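You operate a simulated robot arm through the tools that you are given. There is no shell and no other tool.

Carry out the task below with a simulated robot arm. There is one attempt and no reset: what you move stays moved.

## Task
Check bar 75 and rack it by the grade shown.
Fine: switch the checker on and leave it on.

It is judged by the outcome, as a careful person would: the job done as asked, and still so three seconds after it is handed in. It fails if anything else is knocked over, pushed out of place, dropped, spilled or broken.

## Robot
A 7-joint arm with a two-finger gripper, fixed in place. Base frame: the origin is at the foot of the arm, x ahead of it, y to its left, z up; the work surface is at about z = 840. Readings come in mm, rad, newtons and seconds.
With the tool pointing down near the work surface it reaches from about 360 to 780 mm from the base axis. Its first joint turns from -2.496 to 2.496 rad. Payload 2.45 kg.
Tool frame: the origin (TCP) lies between the finger pads and is the grasp point; the fingertips stand 26 mm ahead of it; z points along the fingers, y is the line along which they close. Largest opening 96 mm; the body of the gripper starts 69 mm behind the TCP.
Orientation is told as [roll, pitch, yaw] about the base's x, y, z axes, in that order, counted from this pose: with the fingers straight down and closing along the base's y, the tool's x points along the base's -x, its y along +y and its z along -z.

## Interface
- The arm moves only by the tool step_arm. Its arguments are lists of equal length, an entry for each row: "dp": the shift along the base's x, y, z in mm, a list of three; "delta_rot": the turn, a rotation vector about the base's x, y, z in rad, a list of three; "jaw": the gripper command, from -1 (fully open) to 1 (shut), values between in proportion. In form: {"dp": [[x, y, z], ...], "delta_rot": [[wx, wy, wz], ...], "jaw": [jaw, ...]}. A call has 1 to 20 rows; each row is the pose to reach, as a shift and turn from the pose commanded when the call began. A row lasts 0.2 s, in which the tool goes at most 50 mm and 0.15 rad; a call with a longer step from one row to the next is refused whole, and so is a gripper value outside its range. Where a pose cannot be reached the arm comes as near as it can. A force on the tool above 40 N (or 10 N above the force at the start of the call, whichever is more), or a blocked arm, ends the call early, and 0.2 s more pass. Each finger halts on what it meets, pressing with about 35 N; the grip force reading is that of the motor and also rises with nothing between the fingers. The clock runs only during rows and for 0.2 s after the last one: add rows that repeat a pose to give the fingers time. It gives the time, the measured TCP pose, the force on the tool (base axes), the opening and the grip force at its end, in the units of the frame above (readings bear some noise), with the torque about the TCP (base axes, N m) and any sound that the robot's microphone picked up.
- Cameras (640 x 400 px; columns grow to the right, rows downward): "scene" is fixed at [51.2, -649.7, 1408.8]; the picture's right is [0.75, -0.66, 0.00], its down [-0.23, -0.26, -0.94] and it looks along [0.62, 0.70, -0.34] (base axes); focal length 350 px, centre (320, 200). "wrist" rides on the gripper at [82, 3, -98] in the tool frame; the picture's right is [-0.04, 1.00, 0.00], its down [-0.73, -0.03, -0.68] and it looks along [-0.68, -0.03, 0.73] (tool axes); focal length 256 px, centre (320, 200).
- get_image(camera): a new picture of that camera. The clock stands still meanwhile.
- move_column(by): slides the trunk up (or, below 0, down) by that many mm; the arm rides with it, the base frame stays. It gives what a move gives, with no picture.
- measure_at(camera, pixels): there is no depth. For up to 12 entries [column, row, z] of the newest picture of that camera ("zoom" is the newest enlarged one), the place [x, y] in the base frame at which the ray of that pixel passes the height z, good to about 3 mm. The clock stands still meanwhile.
- close_up(camera, box): a new picture of the part [left, top, right, bottom] of that camera's present view, enlarged. The clock stands still meanwhile.
- finish_job(): hands the job in; it is judged then, once.

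Open the gripper and draw the arm clear of the work before you hand the job in, unless the task says otherwise.

The tools are called after ">>>" as name(argument=value, ...) on one line, values as JSON. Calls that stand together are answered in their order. step_arm: Moves the arm, as the interface text tells. Its arguments: {"type":"object","properties":{"dp":{"type":"array"},"delta_rot":{"type":"array"},"jaw":{"type":"array"}},"required":["dp","delta_rot","jaw"]} The other tools are called the same way: move_column (by) slides the trunk up or down; get_image (camera) takes a picture; measure_at (camera, pixels) gives the place at which the rays of pixels pass given heights; close_up (camera, box) takes an enlarged picture of a part of a camera's view; finish_job () hands the job in.

At the start:

```text
time_s: 0.0
tool_pos: [451.0, 205.5, 1181.5]
tool_rot: [-0.001, 0.0, 0.001]
wrist_force: [0.6, -0.1, 0.4]
ft_torque: [-0.01, 0.04, 0.03]
opening: 95.8
grip_force: 0.1
trunk travel left (down, up): [-575.0, 65.0]
```

scene: 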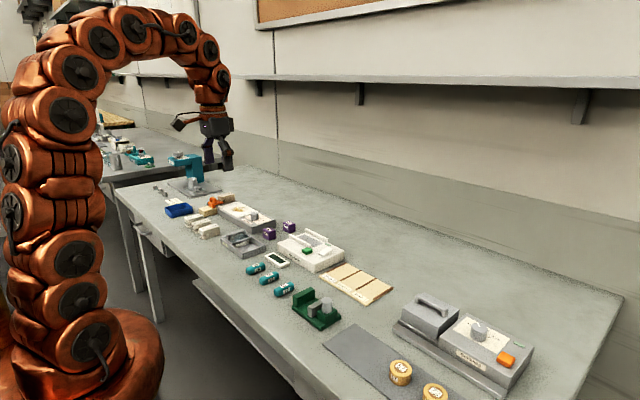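
wrist: 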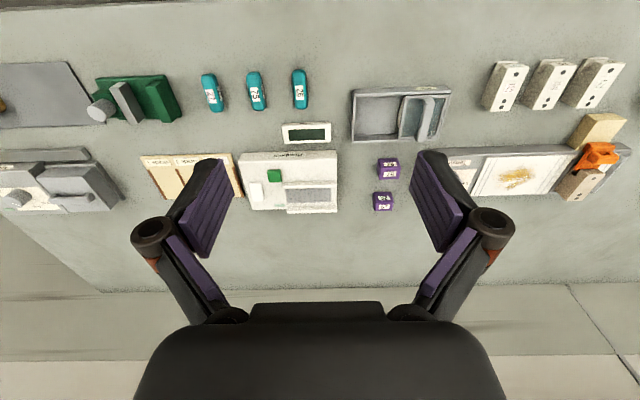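

The scene shows teal bars near (255,268)-(285,290), a white checker near (310,250), and tan boards at (357,283). I'll take enlarged pictures to read the labels.

>>> close_up(camera="scene", box=[220, 215, 400, 328])

>>> close_up(camera="wrist", box=[130, 60, 350, 220])

>>> close_up(camera="wrist", box=[230, 110, 350, 220])

>>> close_up(camera="scene", box=[310, 255, 400, 311])

>>> close_up(camera="scene", box=[260, 220, 350, 276])

```text
3.54 times, centred on (310, 272) of scene
```

zoom: 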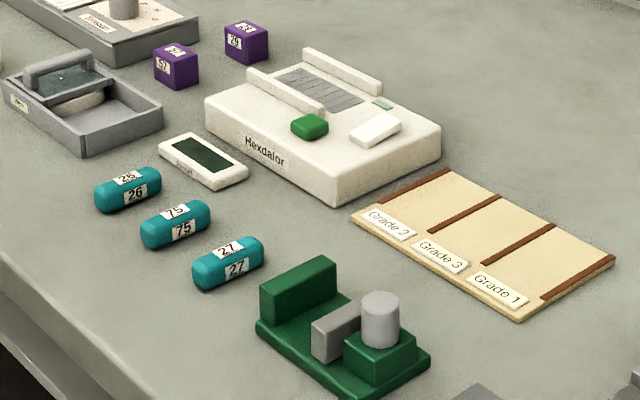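

```text
2.50 times, centred on (240, 140) of wrist
```

zoom: 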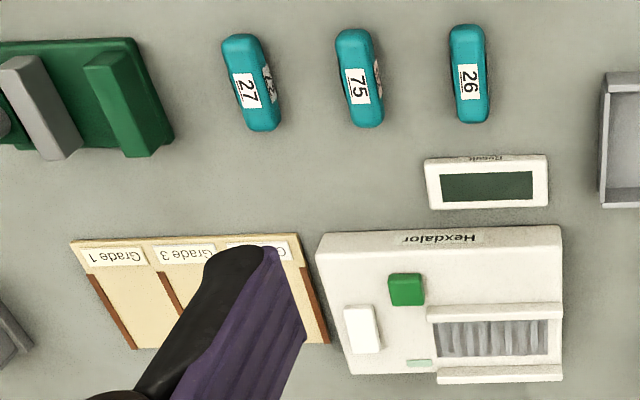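

```text
3.64 times, centred on (290, 165) of wrist
```

zoom: 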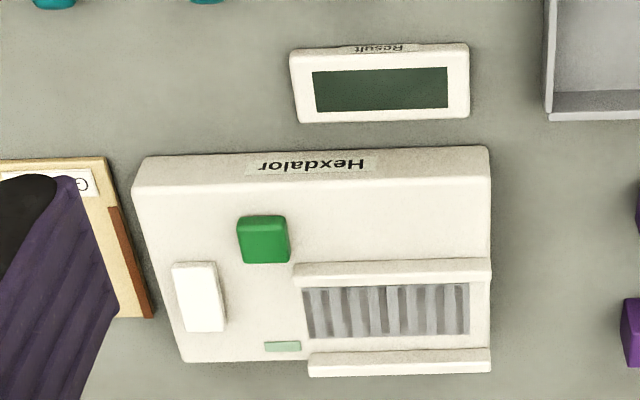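

```text
7.11 times, centred on (355, 283) of scene
```

zoom: 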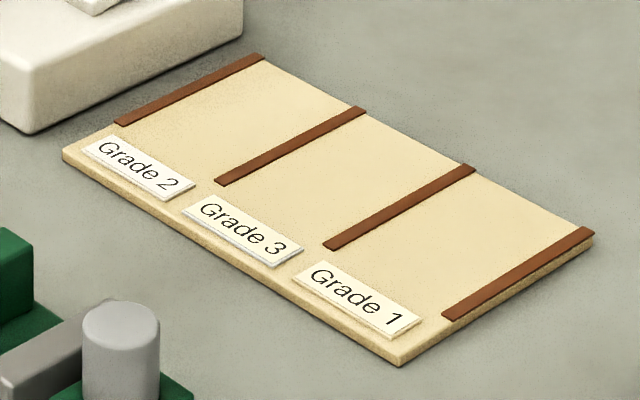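

```text
7.11 times, centred on (305, 248) of scene
```

zoom: 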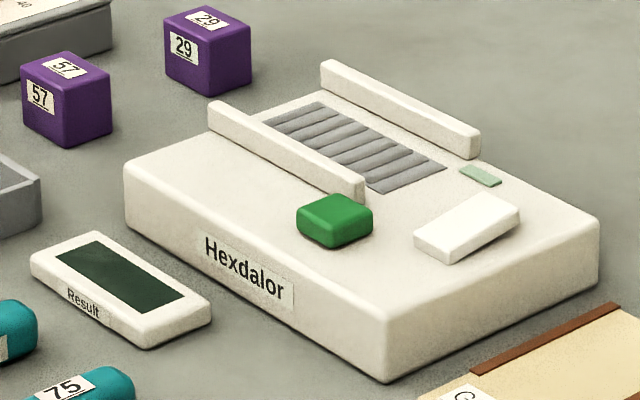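

The labels are readable: bar 75 is the middle teal bar, and the rack slots run Grade 2, Grade 3, Grade 1. I'll now measure the bar, checker parts and slots from both cameras.

>>> measure_at(camera="wrist", pixels=[[252, 73, 850], [259, 108, 850], [256, 91, 855], [209, 91, 850], [300, 91, 850], [240, 155, 870], [337, 152, 870], [337, 210, 870], [274, 176, 880], [256, 190, 880], [312, 194, 870], [306, 133, 850]])

>>> get_image(camera="scene")

>>> measure_at(camera="scene", pixels=[[322, 284, 846], [364, 306, 846], [392, 288, 846], [346, 263, 846], [278, 250, 870], [315, 272, 840], [346, 249, 870], [307, 250, 885], [321, 250, 880], [269, 278, 855], [277, 257, 850], [309, 238, 870]])

```text
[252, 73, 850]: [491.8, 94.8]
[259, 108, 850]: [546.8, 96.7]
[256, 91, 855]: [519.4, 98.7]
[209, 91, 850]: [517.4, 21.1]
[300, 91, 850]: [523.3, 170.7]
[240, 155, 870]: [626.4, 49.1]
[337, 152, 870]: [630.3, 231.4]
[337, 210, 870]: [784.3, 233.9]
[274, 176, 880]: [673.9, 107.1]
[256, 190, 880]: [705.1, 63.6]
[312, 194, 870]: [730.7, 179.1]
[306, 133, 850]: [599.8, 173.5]
```

```text
taken
```

scene: 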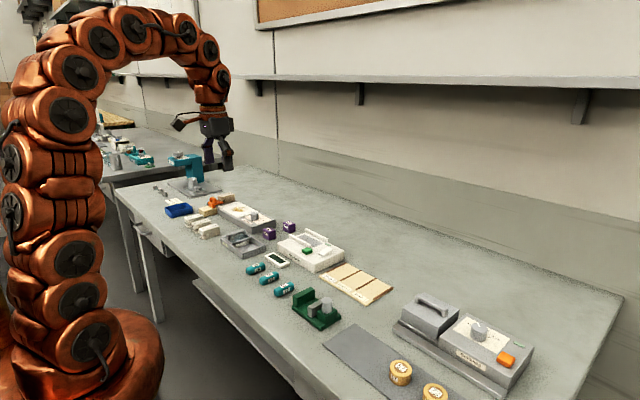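

```text
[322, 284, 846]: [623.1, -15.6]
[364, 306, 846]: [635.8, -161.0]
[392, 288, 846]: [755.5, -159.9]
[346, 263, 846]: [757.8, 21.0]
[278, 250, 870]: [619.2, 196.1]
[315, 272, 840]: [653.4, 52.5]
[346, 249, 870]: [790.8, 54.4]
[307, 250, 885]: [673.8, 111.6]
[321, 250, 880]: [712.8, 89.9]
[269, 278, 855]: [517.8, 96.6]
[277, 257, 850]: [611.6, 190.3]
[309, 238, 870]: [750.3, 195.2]
```

Bar 75 lies at about (520, 97), lengthwise along x. I'll move the arm over the checker, staying high, to look at the bed and the controls more closely.

>>> step_arm(dp=[[18, -10, -20], [36, -20, -40], [54, -30, -60], [72, -45, -80], [90, -55, -100], [99, -65, -121], [99, -65, -121]], delta_rot=[[0, 0, 0], [0, 0, 0], [0, 0, 0], [0, 0, 0], [0, 0, 0], [0, 0, 0], [0, 0, 0]], jaw=[-1, -1, -1, -1, -1, -1, -1])

>>> get_image(camera="wrist")

>>> close_up(camera="wrist", box=[180, 80, 420, 230])

```text
time_s: 1.6
tool_pos: [549.8, 138.6, 1059.1]
tool_rot: [-0.001, 0.0, 0.0]
wrist_force: [-0.1, -0.7, -0.5]
ft_torque: [0.0, 0.01, -0.02]
opening: 96.0
grip_force: 0.0
trunk travel left (down, up): [-575.0, 65.0]
```

```text
taken
```

wrist: 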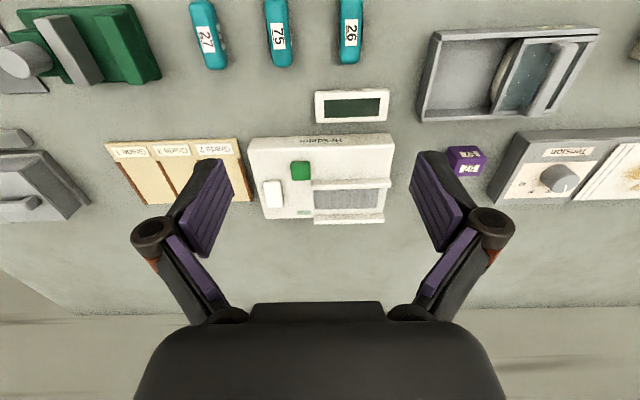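

```text
2.67 times, centred on (300, 155) of wrist
```

zoom: 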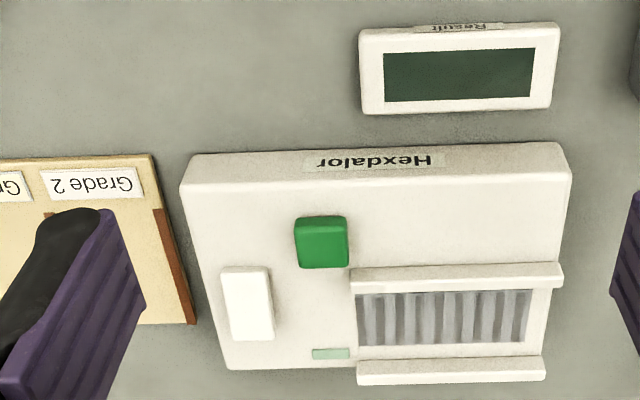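

Now I can see the checker bed (two rails along y with stripes between) and the controls. I'll measure corners at several heights to pin down the checker's height and the parts' positions.

>>> measure_at(camera="zoom", pixels=[[184, 190, 860], [184, 190, 875], [184, 190, 890], [182, 178, 840], [321, 250, 880], [247, 303, 880], [441, 290, 880], [441, 346, 880], [355, 320, 875], [530, 315, 875], [331, 354, 875], [568, 175, 875]])

>>> measure_at(camera="scene", pixels=[[314.6, 265.6, 860], [314.6, 265.6, 875], [314.6, 265.6, 890], [314.3, 273, 840], [306, 249, 880], [306, 249, 890], [320.5, 250, 875], [320.5, 250, 885], [279, 242.5, 875]])

>>> close_up(camera="scene", box=[282, 225, 346, 265])

```text
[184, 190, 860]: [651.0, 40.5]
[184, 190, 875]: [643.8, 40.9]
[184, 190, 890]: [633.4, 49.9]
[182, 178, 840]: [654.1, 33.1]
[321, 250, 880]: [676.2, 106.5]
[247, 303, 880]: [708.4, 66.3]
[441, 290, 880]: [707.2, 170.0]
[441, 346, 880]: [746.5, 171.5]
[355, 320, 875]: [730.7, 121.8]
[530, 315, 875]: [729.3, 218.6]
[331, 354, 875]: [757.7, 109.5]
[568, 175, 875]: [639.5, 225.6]
```

```text
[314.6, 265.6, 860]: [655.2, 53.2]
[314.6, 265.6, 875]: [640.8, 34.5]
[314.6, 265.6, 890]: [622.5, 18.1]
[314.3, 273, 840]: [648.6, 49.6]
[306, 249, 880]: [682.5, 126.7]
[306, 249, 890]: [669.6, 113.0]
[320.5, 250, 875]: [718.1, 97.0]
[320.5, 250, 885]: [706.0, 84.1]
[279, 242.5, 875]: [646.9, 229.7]
```

```text
10.00 times, centred on (314, 245) of scene
```

zoom: 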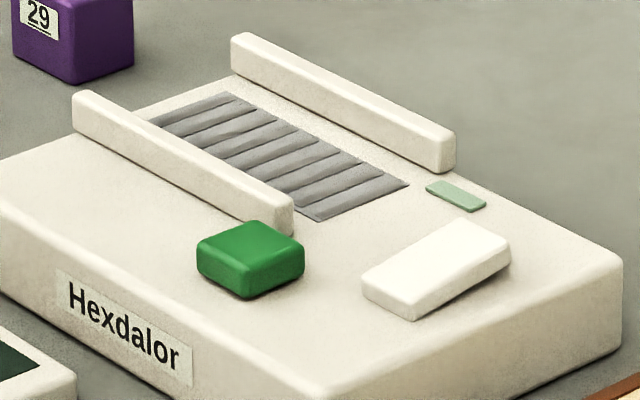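

The checker top is at about z=872, the green button near (675,108) and the white rocker near (710,68). I'll move closer to inspect the rocker's tilt and the bed.

>>> step_arm(dp=[[20, -15, -20], [40, -30, -40], [60, -45, -60], [75, -50, -80], [85, -50, -95], [85, -50, -95]], delta_rot=[[0, 0, 0], [0, 0, 0], [0, 0, 0], [0, 0, 0], [0, 0, 0], [0, 0, 0]], jaw=[-1, -1, -1, -1, -1, -1])

>>> get_image(camera="wrist")

>>> close_up(camera="wrist", box=[220, 110, 420, 235])

```text
time_s: 3.0
tool_pos: [634.8, 90.8, 966.1]
tool_rot: [0.001, 0.0, 0.0]
wrist_force: [0.4, 0.0, -0.1]
ft_torque: [0.02, 0.0, 0.04]
opening: 95.9
grip_force: 0.1
trunk travel left (down, up): [-575.0, 65.0]
```

```text
taken
```

wrist: 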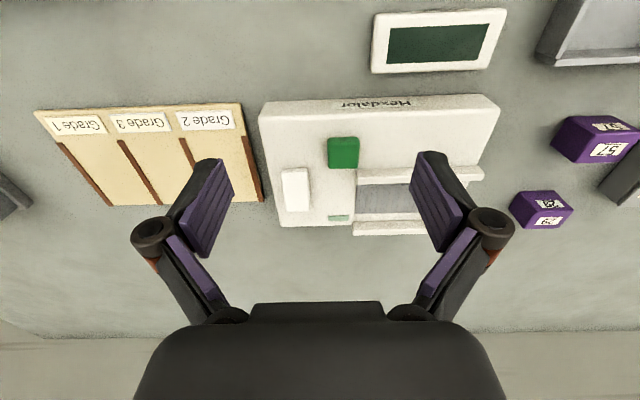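

```text
3.20 times, centred on (320, 172) of wrist
```

zoom: 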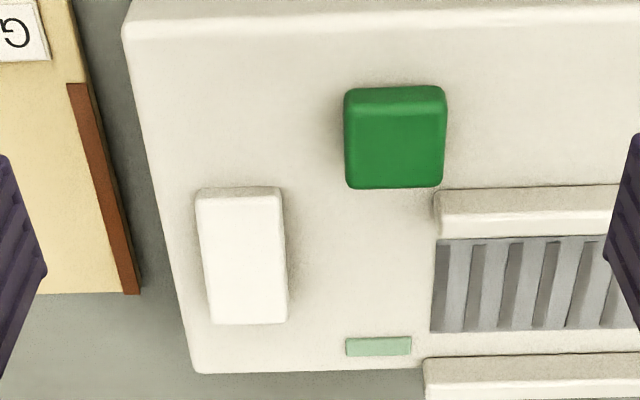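

The rocker's +x end seems raised (its side face is taller at the far end in the scene view). I'll measure the rocker, button, lamp, rails and slot lines.

>>> measure_at(camera="zoom", pixels=[[240, 190, 876], [198, 200, 878], [281, 200, 878], [248, 322, 884], [288, 318, 884], [378, 346, 873], [396, 140, 890], [346, 186, 890], [443, 90, 890], [433, 237, 872], [430, 332, 872], [424, 357, 872]])

>>> measure_at(camera="wrist", pixels=[[35, 109, 848], [241, 104, 848], [264, 201, 848], [106, 206, 848], [121, 140, 848], [171, 205, 848], [183, 136, 848], [60, 142, 848], [435, 45, 850], [355, 222, 890], [427, 222, 890], [483, 175, 890]])

>>> close_up(camera="scene", box=[308, 238, 340, 258])

```text
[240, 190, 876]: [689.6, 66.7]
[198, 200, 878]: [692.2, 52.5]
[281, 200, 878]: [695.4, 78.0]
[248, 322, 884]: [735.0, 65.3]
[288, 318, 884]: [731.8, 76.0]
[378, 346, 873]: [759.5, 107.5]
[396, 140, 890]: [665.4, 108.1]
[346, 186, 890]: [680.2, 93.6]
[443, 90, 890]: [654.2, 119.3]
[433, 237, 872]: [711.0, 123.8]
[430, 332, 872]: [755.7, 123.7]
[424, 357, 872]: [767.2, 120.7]
```

```text
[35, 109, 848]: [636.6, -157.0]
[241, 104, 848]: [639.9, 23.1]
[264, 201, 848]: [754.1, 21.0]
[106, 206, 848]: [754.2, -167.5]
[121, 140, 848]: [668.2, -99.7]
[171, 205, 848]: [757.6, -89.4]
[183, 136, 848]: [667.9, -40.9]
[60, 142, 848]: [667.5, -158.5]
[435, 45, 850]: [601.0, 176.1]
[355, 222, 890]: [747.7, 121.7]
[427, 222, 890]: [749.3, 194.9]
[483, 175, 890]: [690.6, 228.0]
```

```text
16.00 times, centred on (324, 248) of scene
```

zoom: 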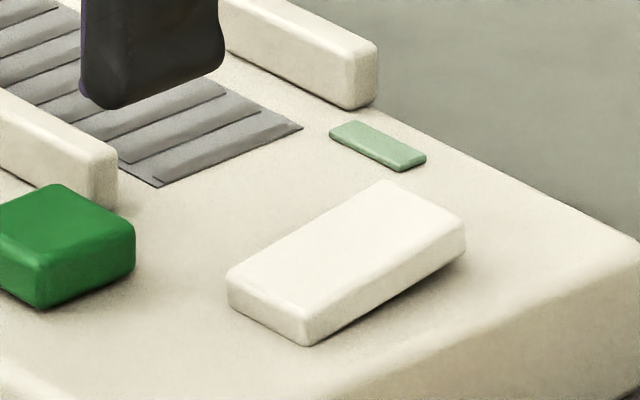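

The rocker at about (711,65) has its +x end raised, so that end is to be pressed. Before that I'll measure the rail gap from the scene view.

>>> measure_at(camera="scene", pixels=[[311.3, 248.8, 872], [325.7, 242.2, 872], [312.8, 247.2, 872], [322.8, 243.5, 872], [327.5, 241.8, 872], [308.5, 248.8, 872], [311.3, 245.5, 887], [327.5, 239, 887]])

```text
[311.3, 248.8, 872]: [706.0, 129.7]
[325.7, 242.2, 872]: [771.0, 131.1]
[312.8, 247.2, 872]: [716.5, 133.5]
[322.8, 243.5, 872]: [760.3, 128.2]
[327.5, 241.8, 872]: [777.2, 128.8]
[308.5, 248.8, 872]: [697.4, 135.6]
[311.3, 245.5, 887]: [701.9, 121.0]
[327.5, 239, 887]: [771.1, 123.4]
```

The gap between rails is about 63 mm (x≈706–769), so the bar fits between. Next I close the fingers and move over the raised rocker end at (733,65), stopping above it.

>>> step_arm(dp=[[20, -6, 0], [40, -12, 0], [60, -18, 0], [80, -24, 0], [98, -26, 0], [98, -26, -15], [98, -26, -36], [98, -26, -36]], delta_rot=[[0, 0, 0], [0, 0, 0], [0, 0, 0], [0, 0, 0], [0, 0, 0], [0, 0, 0], [0, 0, 0], [0, 0, 0]], jaw=[1, 1, 1, 1, 1, 1, 1, 1])

>>> get_image(camera="scene")

>>> close_up(camera="scene", box=[282, 225, 346, 265])

>>> close_up(camera="wrist", box=[220, 80, 420, 205])

```text
time_s: 4.8
tool_pos: [733.5, 65.8, 930.2]
tool_rot: [0.0, 0.001, 0.0]
wrist_force: [-0.5, -0.7, 0.1]
ft_torque: [0.02, -0.02, 0.0]
opening: 0.2
grip_force: 28.3
trunk travel left (down, up): [-575.0, 65.0]
```

```text
taken
```

scene: 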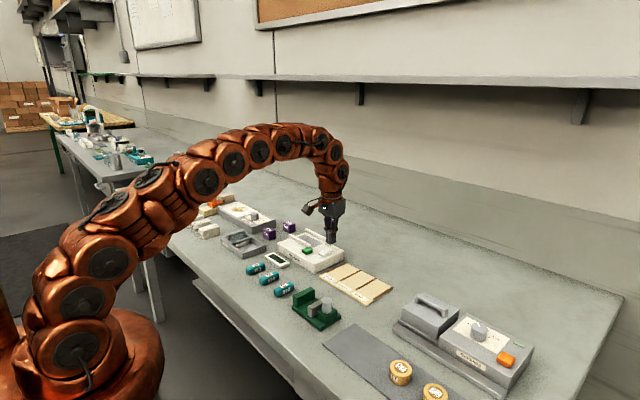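

```text
10.00 times, centred on (314, 245) of scene
```

zoom: 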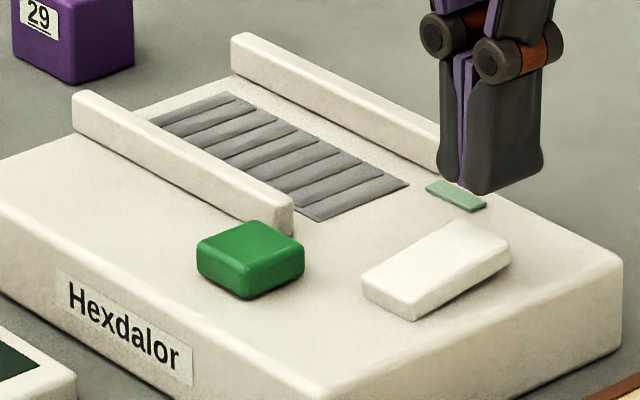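

```text
3.20 times, centred on (320, 142) of wrist
```

zoom: 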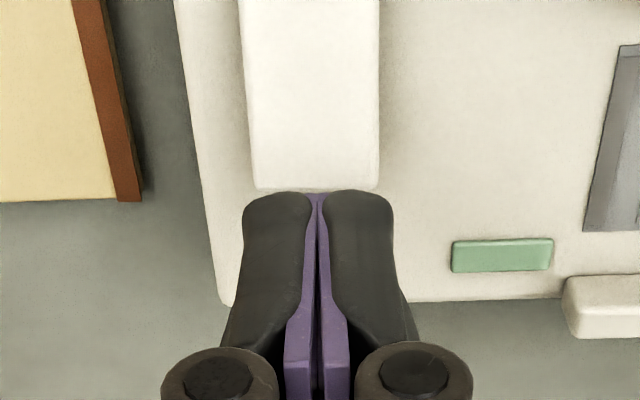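

The closed fingertips are just above the raised rocker end. I'll shift 4 mm back and press down in small steps.

>>> step_arm(dp=[[-4, 0, 0], [-4, 0, -6], [-4, 0, -12], [-4, 0, -16], [-4, 0, -19], [-4, 0, -22], [-4, 0, -24], [-4, 0, -26]], delta_rot=[[0, 0, 0], [0, 0, 0], [0, 0, 0], [0, 0, 0], [0, 0, 0], [0, 0, 0], [0, 0, 0], [0, 0, 0]], jaw=[1, 1, 1, 1, 1, 1, 1, 1])

>>> close_up(camera="scene", box=[282, 225, 346, 265])

```text
time_s: 6.6
tool_pos: [730.3, 64.7, 909.3]
tool_rot: [0.001, -0.012, 0.001]
wrist_force: [0.9, 0.8, 14.5]
ft_torque: [0.0, 0.16, 0.0]
opening: 6.0
grip_force: 28.5
trunk travel left (down, up): [-575.0, 65.0]
stopped in row 8: the force on the tool passed its limit at 42 N (the readings are from after the stop); the commanded pose is now the measured one
```

```text
10.00 times, centred on (314, 245) of scene
```

zoom: 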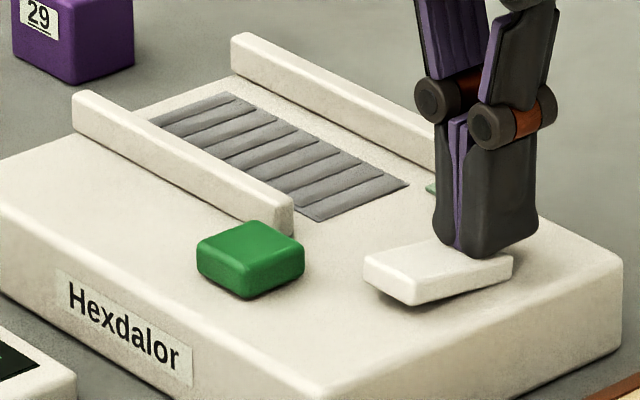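

The rocker has tipped: its near end is now raised. I'll lift away and check the lamp and the display.

>>> step_arm(dp=[[0, 0, 15], [-20, 0, 40], [-60, 0, 60], [-95, 0, 70], [-95, 0, 70]], delta_rot=[[0, 0, 0], [0, 0, 0], [0, 0, 0], [0, 0, 0], [0, 0, 0]], jaw=[1, 1, 1, 1, 1])

>>> close_up(camera="scene", box=[252, 225, 348, 285])

>>> get_image(camera="wrist")

```text
time_s: 7.8
tool_pos: [629.9, 63.3, 978.8]
tool_rot: [-0.002, -0.007, 0.001]
wrist_force: [0.1, -0.9, 0.4]
ft_torque: [0.01, 0.0, 0.01]
opening: 0.0
grip_force: 28.4
trunk travel left (down, up): [-575.0, 65.0]
```

```text
6.67 times, centred on (300, 255) of scene
```

zoom: 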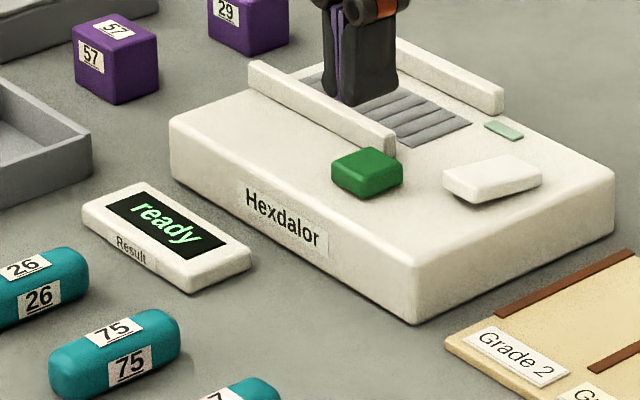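

```text
taken
```

wrist: 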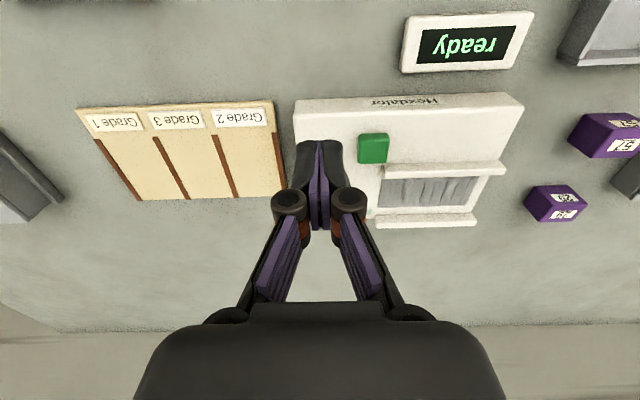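

The display reads "ready" and the rocker is on. Now I move back to look at bar 75 closely, opening the fingers.

>>> step_arm(dp=[[-40, 8, 0], [-80, 16, 0], [-120, 24, 0], [-160, 32, 0], [-180, 34, 0], [-180, 34, 0], [-180, 34, 0]], delta_rot=[[0, 0, 0], [0, 0, 0], [0, 0, 0], [0, 0, 0], [0, 0.007, 0], [0, 0.007, 0], [0, 0.007, 0]], jaw=[0.5, 0, -0.5, -1, -1, -1, -1])

>>> get_image(camera="wrist")

>>> close_up(camera="wrist", box=[240, 110, 400, 210])

>>> close_up(camera="scene", box=[245, 262, 293, 292])

```text
time_s: 9.4
tool_pos: [453.9, 97.9, 978.7]
tool_rot: [0.0, 0.0, 0.001]
wrist_force: [0.0, 0.2, 1.1]
ft_torque: [-0.02, -0.01, 0.02]
opening: 96.0
grip_force: 0.0
trunk travel left (down, up): [-575.0, 65.0]
```

```text
taken
```

wrist: 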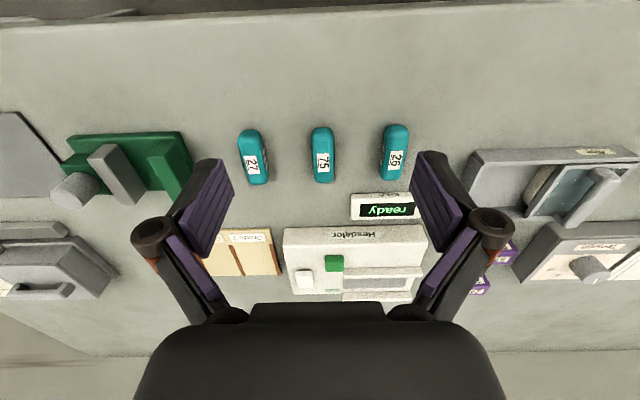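

```text
4.00 times, centred on (320, 160) of wrist
```

zoom: 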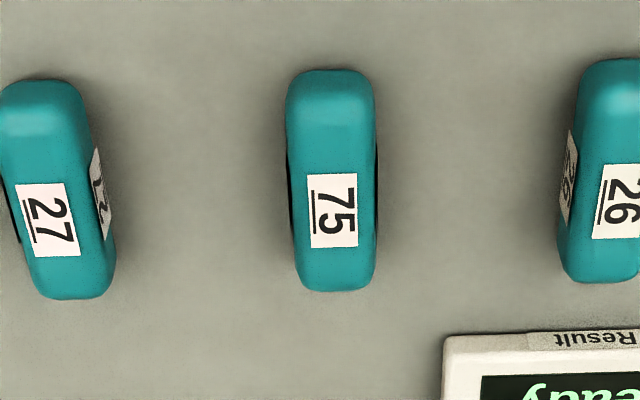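

```text
13.33 times, centred on (269, 277) of scene
```

zoom: 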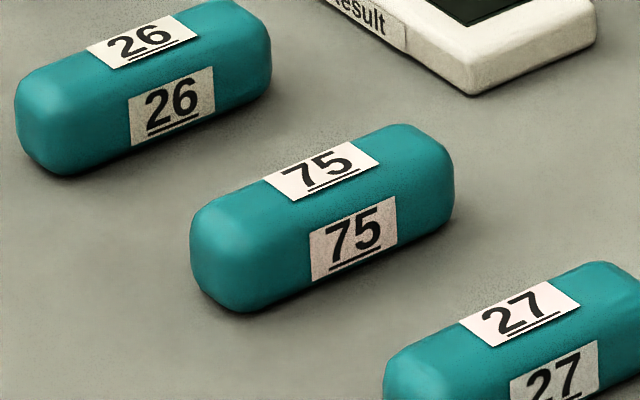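

Bar 75 is a rounded box, standing stably. I'll measure its ends, sides and height from both cameras.

>>> measure_at(camera="wrist", pixels=[[322, 127.5, 852], [324, 182.8, 860], [312.5, 160, 866], [334, 160, 866], [323.2, 160, 866], [314.5, 175, 866], [333, 175, 866]])

>>> measure_at(camera="zoom", pixels=[[192, 235, 852], [455, 190, 852], [242, 312, 840], [232, 215, 866], [395, 125, 866], [322, 170, 866], [440, 240, 845]])

```text
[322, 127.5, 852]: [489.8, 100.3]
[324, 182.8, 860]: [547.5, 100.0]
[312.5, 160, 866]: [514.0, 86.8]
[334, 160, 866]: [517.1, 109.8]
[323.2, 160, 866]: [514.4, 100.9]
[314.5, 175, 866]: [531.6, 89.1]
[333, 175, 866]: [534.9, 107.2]
```

```text
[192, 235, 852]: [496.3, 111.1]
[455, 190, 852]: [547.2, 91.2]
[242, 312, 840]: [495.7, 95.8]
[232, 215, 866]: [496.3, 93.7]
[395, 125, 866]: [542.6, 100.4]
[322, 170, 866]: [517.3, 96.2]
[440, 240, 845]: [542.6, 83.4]
```

Bar 75 is centred near (519,98), about 57×22×26 mm, aligned with x. With fingers half open (48 mm) I descend over it and keep clear of bars 26 and 27.

>>> step_arm(dp=[[30, 0, 0], [65, 0, -10], [65, 0, -35], [65, 0, -60], [65, 0, -60]], delta_rot=[[0, 0, 0], [0, 0, 0], [0, 0, 0], [0, 0, 0], [0, 0, 0]], jaw=[0, 0, 0, 0, 0])

>>> get_image(camera="wrist")

>>> close_up(camera="scene", box=[230, 240, 310, 290])

```text
time_s: 10.6
tool_pos: [517.3, 97.4, 920.0]
tool_rot: [0.0, 0.0, 0.0]
wrist_force: [-0.3, -0.1, 0.5]
ft_torque: [0.02, -0.02, 0.01]
opening: 47.8
grip_force: 0.1
trunk travel left (down, up): [-575.0, 65.0]
```

```text
taken
```

wrist: 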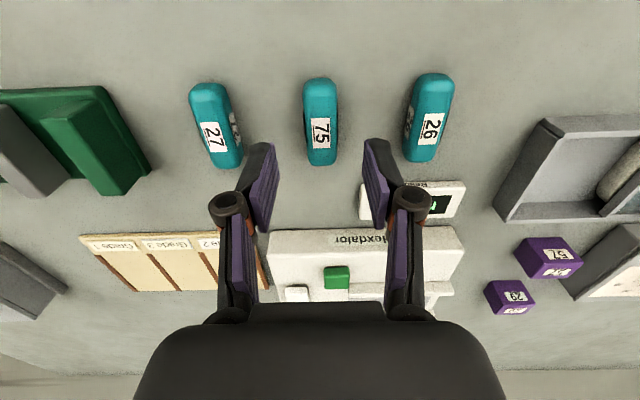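

```text
8.00 times, centred on (270, 265) of scene
```

zoom: 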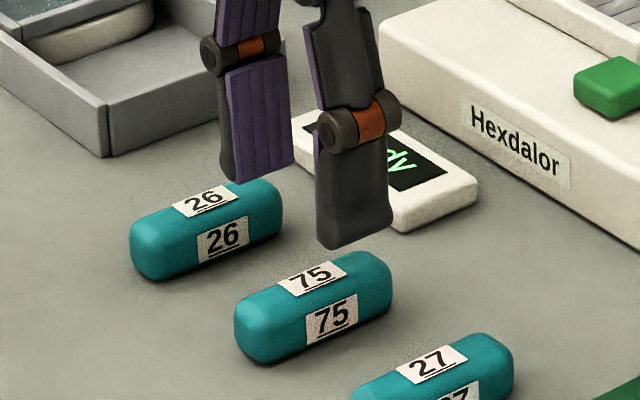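

Bar 75 is seen between rows 78 and 165 near column 320, centred between the fingers. I'll remeasure it from here.

>>> measure_at(camera="wrist", pixels=[[320, 78, 852], [321, 165, 856], [304.5, 110, 864], [337, 110, 864], [306, 150, 862], [338, 150, 862], [320.5, 120, 866]])

```text
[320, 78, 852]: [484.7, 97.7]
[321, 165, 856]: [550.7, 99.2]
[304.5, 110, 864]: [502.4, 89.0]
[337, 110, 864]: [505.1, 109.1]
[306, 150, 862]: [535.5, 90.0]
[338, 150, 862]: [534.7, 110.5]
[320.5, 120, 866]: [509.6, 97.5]
```

The centre comes out at about (518.5, 98.5), as expected. I descend to z=870 (fingertips about 4 mm above the table) and close.

>>> step_arm(dp=[[0, 1, -20], [0, 1, -40], [0, 1, -50], [0, 1, -50], [0, 1, -50], [0, 1, -50], [0, 1, -50]], delta_rot=[[0, 0, 0], [0, 0, 0], [0, 0, 0], [0, 0, 0], [0, 0, 0], [0, 0, 0], [0, 0, 0]], jaw=[0, 0, 0, 0.4, 1, 1, 1])

>>> get_image(camera="wrist")

```text
time_s: 12.2
tool_pos: [519.0, 96.8, 868.1]
tool_rot: [-0.001, 0.001, -0.001]
wrist_force: [1.3, 0.1, 1.9]
ft_torque: [0.0, -0.01, -0.03]
opening: 20.9
grip_force: 35.2
trunk travel left (down, up): [-575.0, 65.0]
```

```text
taken
```

wrist: 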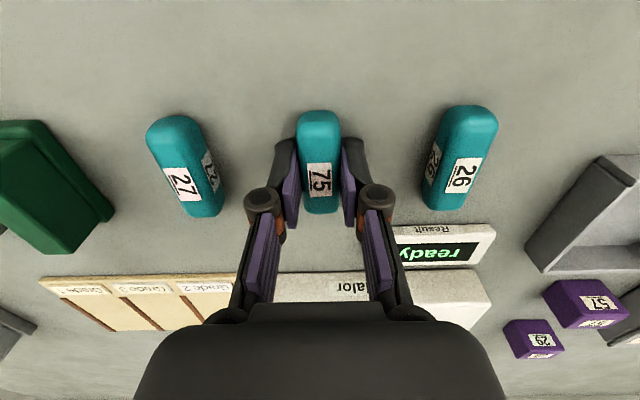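

The grip holds at 20.9 mm opening. I lift straight up and carry the bar towards the checker, pausing short of it for a look at the bed.

>>> step_arm(dp=[[0, 0, 25], [0, 0, 60], [0, 0, 95], [40, 20, 100], [80, 40, 100], [120, 60, 100], [145, 73, 100], [145, 73, 100]], delta_rot=[[0, 0, 0], [0, 0, 0], [0, 0, 0], [0, 0, 0], [0, 0, 0], [0, 0, 0], [0, 0, 0], [0, 0, 0]], jaw=[1, 1, 1, 1, 1, 1, 1, 1])

>>> get_image(camera="wrist")

>>> close_up(camera="wrist", box=[220, 80, 420, 205])

>>> close_up(camera="scene", box=[252, 215, 348, 275])

```text
time_s: 14.0
tool_pos: [664.7, 172.3, 964.7]
tool_rot: [-0.001, 0.001, 0.001]
wrist_force: [0.1, 0.0, -0.6]
ft_torque: [-0.02, 0.01, -0.01]
opening: 20.9
grip_force: 34.7
trunk travel left (down, up): [-575.0, 65.0]
```

```text
taken
```

wrist: 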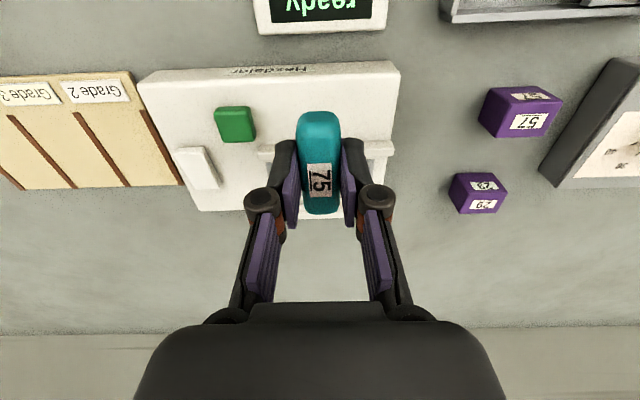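

```text
3.20 times, centred on (320, 142) of wrist
```

zoom: 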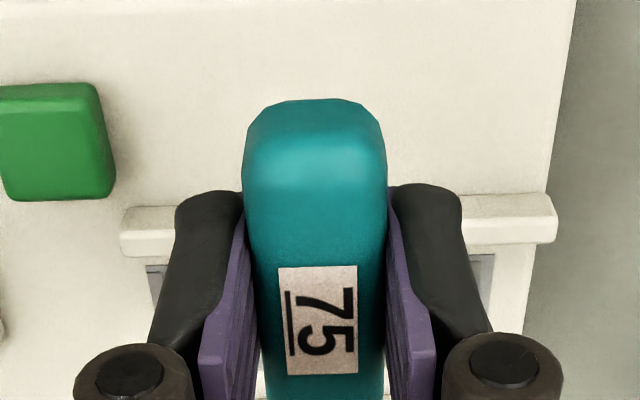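

```text
6.67 times, centred on (300, 245) of scene
```

zoom: 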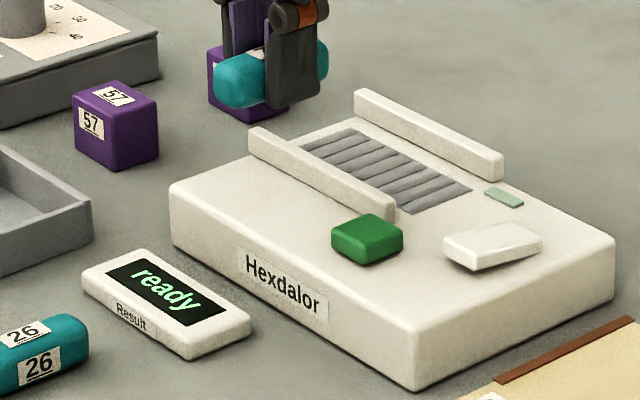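

The bar is held level, and the bed's near rail and rib ends are visible around it. I'll measure rails and ribs in both views to fix the bed centre.

>>> measure_at(camera="zoom", pixels=[[396, 218, 872], [395, 198, 887], [488, 182, 872], [303, 150, 872], [352, 131, 872], [471, 190, 872], [412, 214, 872], [250, 130, 887], [355, 92, 887], [503, 156, 887], [487, 160, 887], [370, 185, 887]])

>>> measure_at(camera="wrist", pixels=[[257.5, 152, 887], [257.5, 157, 887], [394, 155, 887], [265, 163, 872], [374, 160, 872]])

```text
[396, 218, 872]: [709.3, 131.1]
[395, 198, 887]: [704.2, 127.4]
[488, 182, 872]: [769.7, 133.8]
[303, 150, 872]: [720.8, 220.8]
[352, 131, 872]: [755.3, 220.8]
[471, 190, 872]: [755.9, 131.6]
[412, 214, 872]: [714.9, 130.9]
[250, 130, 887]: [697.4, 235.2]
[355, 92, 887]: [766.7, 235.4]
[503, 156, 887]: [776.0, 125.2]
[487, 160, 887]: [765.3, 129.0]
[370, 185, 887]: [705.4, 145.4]
```

```text
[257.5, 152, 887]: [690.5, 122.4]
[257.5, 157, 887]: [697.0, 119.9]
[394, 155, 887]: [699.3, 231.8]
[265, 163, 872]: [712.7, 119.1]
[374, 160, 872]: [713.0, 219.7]
```

The bed centre is about (737, 175) with rails at x≈706 and 768. I move over it and down until the bar is just above the rails, then look.

>>> step_arm(dp=[[30, 2, 0], [60, 4, 0], [74, 4, 0], [74, 4, -25], [74, 4, -42], [74, 4, -42]], delta_rot=[[0, 0, 0], [0, 0, 0], [0, 0, 0], [0, 0, 0], [0, 0, 0], [0, 0, 0]], jaw=[1, 1, 1, 1, 1, 1])

>>> close_up(camera="scene", box=[280, 220, 344, 260])

>>> get_image(camera="wrist")

>>> close_up(camera="wrist", box=[220, 90, 420, 215])

```text
time_s: 15.4
tool_pos: [737.9, 177.2, 923.9]
tool_rot: [0.001, 0.001, 0.0]
wrist_force: [-0.4, 0.2, 0.1]
ft_torque: [0.0, -0.01, -0.02]
opening: 20.8
grip_force: 35.4
trunk travel left (down, up): [-575.0, 65.0]
```

```text
10.00 times, centred on (312, 240) of scene
```

zoom: 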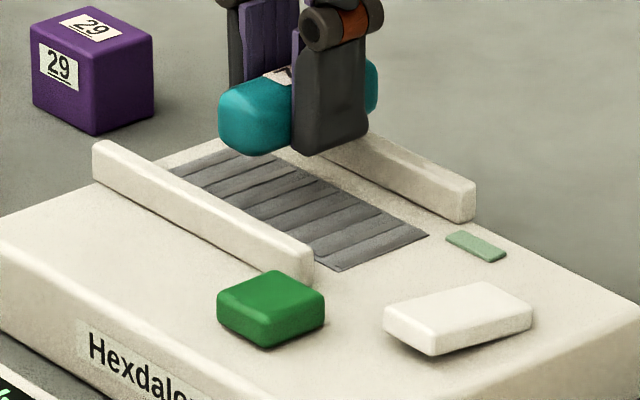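

```text
taken
```

wrist: 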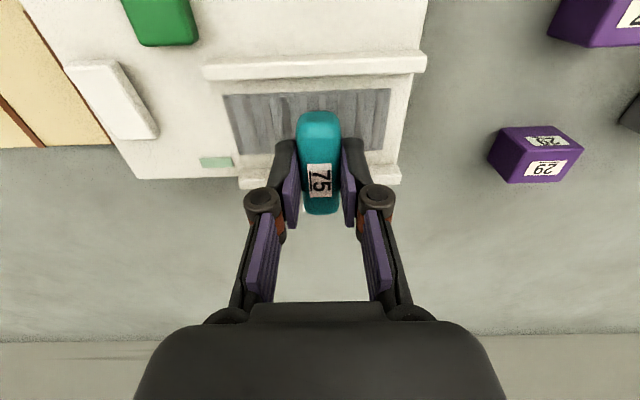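

```text
3.20 times, centred on (320, 152) of wrist
```

zoom: 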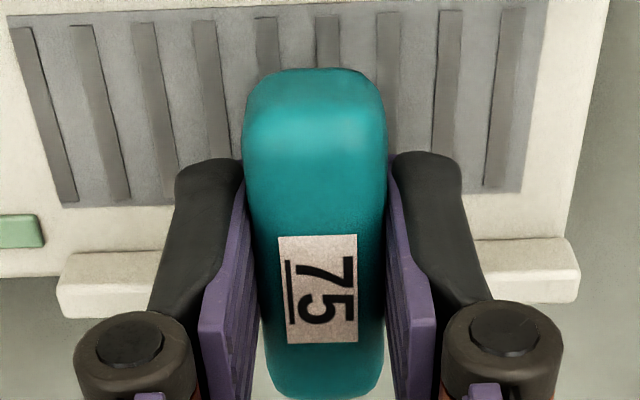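

The bar is above the bed, with both rails visible. I'll measure rail edges and rib extents here before lowering.

>>> measure_at(camera="zoom", pixels=[[10, 17, 872], [66, 208, 872], [549, 0, 872], [520, 192, 872], [70, 254, 870], [570, 240, 870], [60, 283, 887], [320, 68, 910], [315, 399, 912]])

>>> measure_at(camera="wrist", pixels=[[207, 80, 887], [426, 70, 887], [224, 95, 870], [204, 66, 887], [390, 89, 870], [239, 154, 870], [207, 80, 870]])

```text
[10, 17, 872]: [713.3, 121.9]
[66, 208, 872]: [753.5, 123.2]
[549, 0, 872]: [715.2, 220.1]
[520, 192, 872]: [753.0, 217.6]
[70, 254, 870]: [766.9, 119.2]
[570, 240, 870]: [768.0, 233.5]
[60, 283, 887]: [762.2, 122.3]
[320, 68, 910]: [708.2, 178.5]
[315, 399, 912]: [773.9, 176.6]
```

```text
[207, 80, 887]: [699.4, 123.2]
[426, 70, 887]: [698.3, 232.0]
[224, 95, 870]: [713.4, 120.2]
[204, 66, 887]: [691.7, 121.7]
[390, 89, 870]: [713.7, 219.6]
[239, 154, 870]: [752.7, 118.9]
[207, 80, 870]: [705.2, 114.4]
```

The ribs span x 714–753, y 120–219, so I shift 2 mm back and 4 mm to −y, then lower slowly until the bar touches the bed.

>>> step_arm(dp=[[-2, -4, 0], [-2, -4, -8], [-2, -4, -13], [-2, -4, -16], [-2, -4, -18], [-2, -4, -20]], delta_rot=[[0, 0, 0], [0, 0, 0], [0, 0, 0], [0, 0, 0], [0, 0, 0], [0, 0, 0]], jaw=[1, 1, 1, 1, 1, 1])

>>> close_up(camera="scene", box=[280, 220, 344, 260])

>>> close_up(camera="wrist", box=[220, 90, 420, 215])

```text
time_s: 16.8
tool_pos: [734.5, 173.3, 906.5]
tool_rot: [0.003, -0.002, 0.001]
wrist_force: [4.5, -0.5, 23.8]
ft_torque: [-0.03, -0.7, -0.01]
opening: 20.3
grip_force: 35.1
trunk travel left (down, up): [-575.0, 65.0]
```

```text
10.00 times, centred on (312, 240) of scene
```

zoom: 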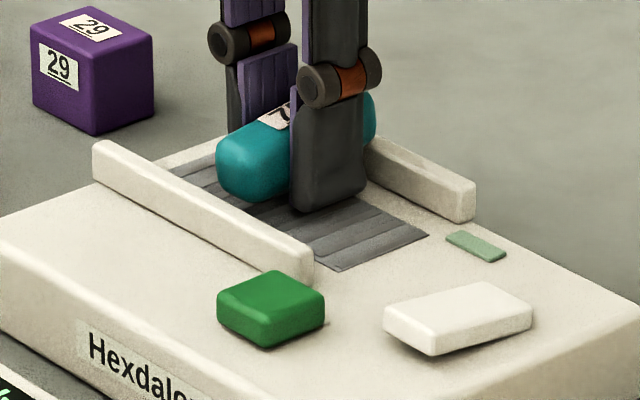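

```text
3.20 times, centred on (320, 152) of wrist
```

zoom: 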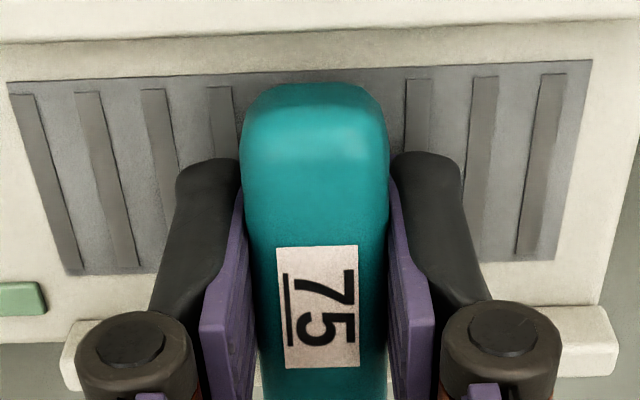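

The force of 24 N with torque −0.7 N·m about y means contact is at the bar's +x end, on the far rail. I'll measure the bar's near end and near rail, then lift and correct.

>>> measure_at(camera="zoom", pixels=[[315, 84, 890], [315, 84, 882], [100, 42, 885], [100, 72, 870], [70, 325, 870], [60, 360, 885], [100, 42, 870], [590, 60, 871], [560, 258, 871]])

>>> step_arm(dp=[[0, 0, 8], [0, 0, 16], [0, 0, 16]], delta_rot=[[0, 0, 0], [0, 0, 0], [0, 0, 0]], jaw=[1, 1, 1])

>>> get_image(camera="wrist")

>>> close_up(camera="scene", box=[288, 220, 336, 250])

```text
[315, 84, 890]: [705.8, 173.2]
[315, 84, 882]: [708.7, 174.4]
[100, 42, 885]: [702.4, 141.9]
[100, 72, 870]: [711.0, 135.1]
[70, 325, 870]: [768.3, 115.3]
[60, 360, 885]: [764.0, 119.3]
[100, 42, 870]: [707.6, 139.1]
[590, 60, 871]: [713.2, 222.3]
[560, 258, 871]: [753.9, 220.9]
```

```text
time_s: 17.6
tool_pos: [735.4, 172.1, 921.3]
tool_rot: [-0.001, 0.0, 0.001]
wrist_force: [-0.1, -0.1, -0.1]
ft_torque: [0.0, -0.02, -0.04]
opening: 20.7
grip_force: 34.6
trunk travel left (down, up): [-575.0, 65.0]
```

```text
taken
```

wrist: 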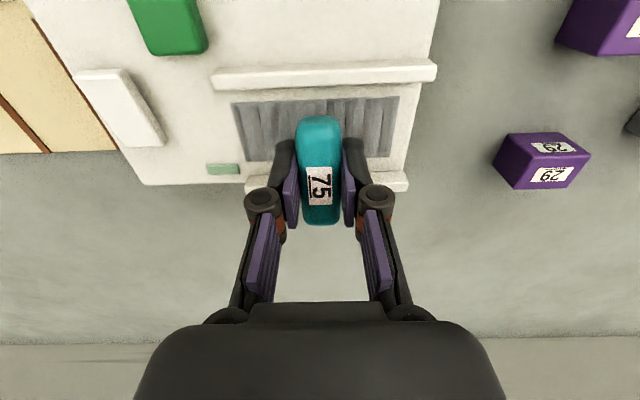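

```text
13.33 times, centred on (312, 235) of scene
```

zoom: 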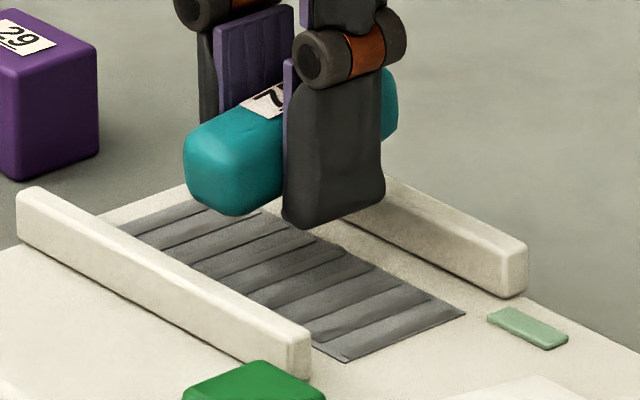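

The bar is about 60 mm long, nearly the rail gap, while the ribbed bed is 98 mm along y and 40 mm across. So the bar is meant to lie along y between the rails. I'll lift and turn the tool 90° about z.

>>> step_arm(dp=[[0, 0, 20], [0, 0, 40], [0, 0, 45], [0, 0, 45], [0, 0, 45], [0, 0, 45], [0, 0, 45], [0, 0, 45], [0, 0, 45], [0, 0, 45], [0, 0, 45], [0, 0, 45], [0, 0, 45]], delta_rot=[[0, 0, 0], [0, 0, 0.1], [0, 0, 0.24], [0, 0, 0.38], [0, 0, 0.52], [0, 0, 0.66], [0, 0, 0.8], [0, 0, 0.94], [0, 0, 1.08], [0, 0, 1.22], [0, 0, 1.36], [0, 0, 1.5], [0, 0, 1.57]], jaw=[1, 1, 1, 1, 1, 1, 1, 1, 1, 1, 1, 1, 1])

>>> get_image(camera="wrist")

>>> get_image(camera="scene")

>>> close_up(camera="scene", box=[280, 210, 344, 250])

```text
time_s: 20.4
tool_pos: [735.8, 174.0, 966.7]
tool_rot: [0.003, -0.001, 1.572]
wrist_force: [0.5, -0.3, -0.2]
ft_torque: [0.0, 0.01, 0.01]
opening: 20.3
grip_force: 34.6
trunk travel left (down, up): [-575.0, 65.0]
```

```text
taken
```

wrist: 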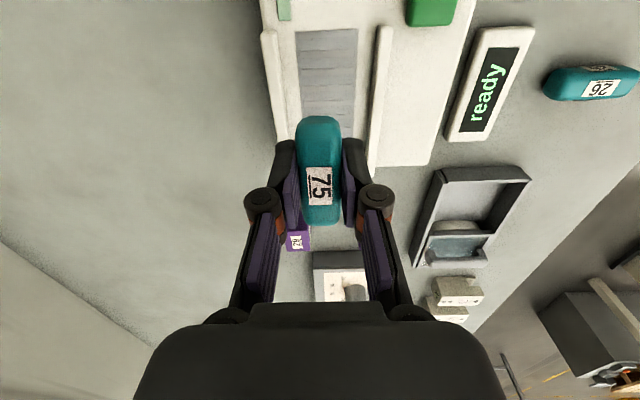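

```text
taken
```

scene: 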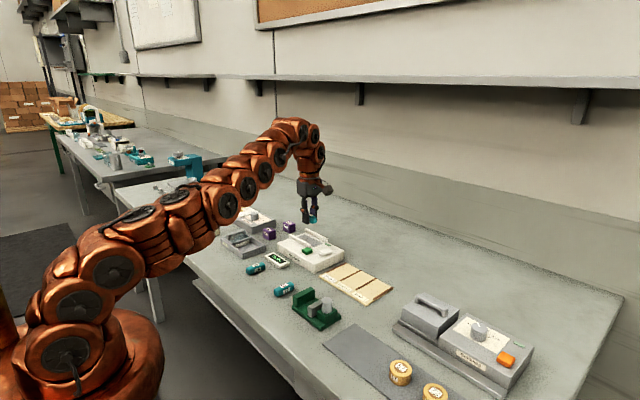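

```text
10.00 times, centred on (312, 230) of scene
```

zoom: 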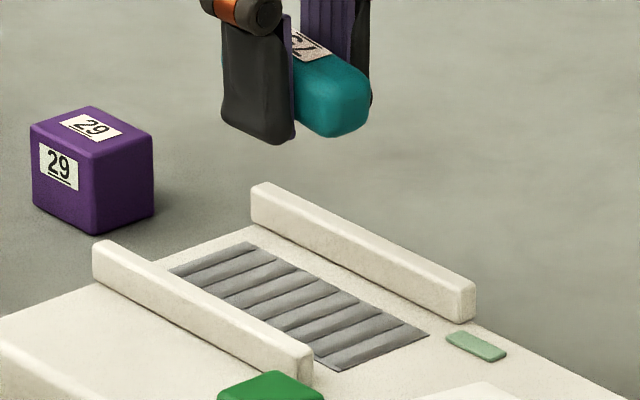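

With the tool turned, the bed lies ahead between columns 278 and 378 with ribs at 297–358. I'll measure these to centre the bar.

>>> measure_at(camera="wrist", pixels=[[297, 32, 871], [358, 29, 871], [302, 110, 871], [353, 110, 871], [272, 32, 882], [286, 135, 870], [380, 28, 882], [369, 165, 882], [321, 116, 950], [321, 225, 955]])

```text
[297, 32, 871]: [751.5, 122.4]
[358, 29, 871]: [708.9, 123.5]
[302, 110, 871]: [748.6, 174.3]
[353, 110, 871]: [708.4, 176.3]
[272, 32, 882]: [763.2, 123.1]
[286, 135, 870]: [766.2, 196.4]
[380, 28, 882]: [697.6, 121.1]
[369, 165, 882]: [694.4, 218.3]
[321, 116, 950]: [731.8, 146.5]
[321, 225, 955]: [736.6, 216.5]
```

The bed centre is about (733, 170). I shift (−2, −5) and lower slowly to just touching, watching the force.

>>> step_arm(dp=[[-2, -5, -15], [-2, -5, -40], [-2, -5, -50], [-2, -5, -55], [-2, -5, -59], [-2, -5, -62], [-2, -5, -64]], delta_rot=[[0, 0, 0], [0, 0, 0], [0, 0, 0], [0, 0, 0], [0, 0, 0], [0, 0, 0], [0, 0, 0]], jaw=[1, 1, 1, 1, 1, 1, 1])

>>> get_image(camera="wrist")

>>> close_up(camera="scene", box=[280, 215, 344, 255])

```text
time_s: 22.0
tool_pos: [734.5, 165.8, 903.5]
tool_rot: [0.0, 0.0, 1.572]
wrist_force: [-0.3, 0.1, -0.3]
ft_torque: [0.0, -0.01, -0.01]
opening: 20.6
grip_force: 34.6
trunk travel left (down, up): [-575.0, 65.0]
```

```text
taken
```

wrist: 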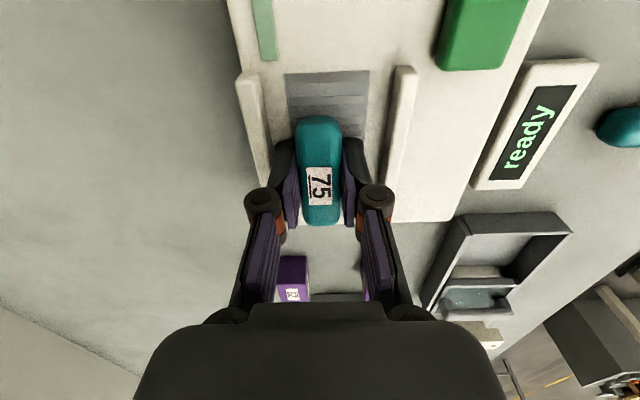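

```text
10.00 times, centred on (312, 235) of scene
```

zoom: 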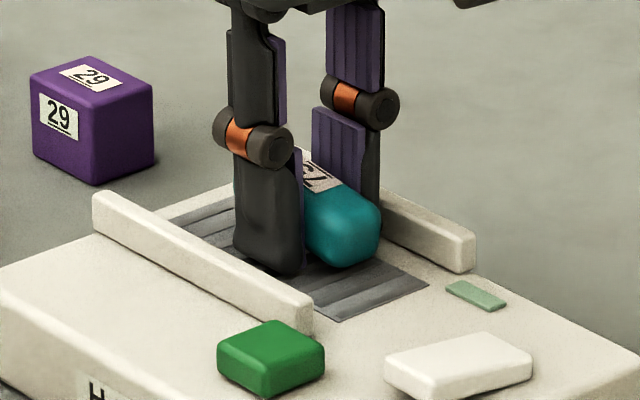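

The bar is between the rails, with no contact force yet at z=903.5. I lower a few millimetres more in 1 mm steps until contact levels it.

>>> step_arm(dp=[[0, 0, -1], [0, 0, -2], [0, 0, -3], [0, 0, -4]], delta_rot=[[0, 0, 0], [0, 0, 0], [0, 0, 0], [0, 0, 0]], jaw=[1, 1, 1, 1])

```text
time_s: 23.0
tool_pos: [734.2, 169.5, 900.0]
tool_rot: [-0.003, -0.001, 1.571]
wrist_force: [-0.3, 0.2, 10.7]
ft_torque: [-0.03, 0.07, 0.01]
opening: 20.5
grip_force: 34.8
trunk travel left (down, up): [-575.0, 65.0]
```

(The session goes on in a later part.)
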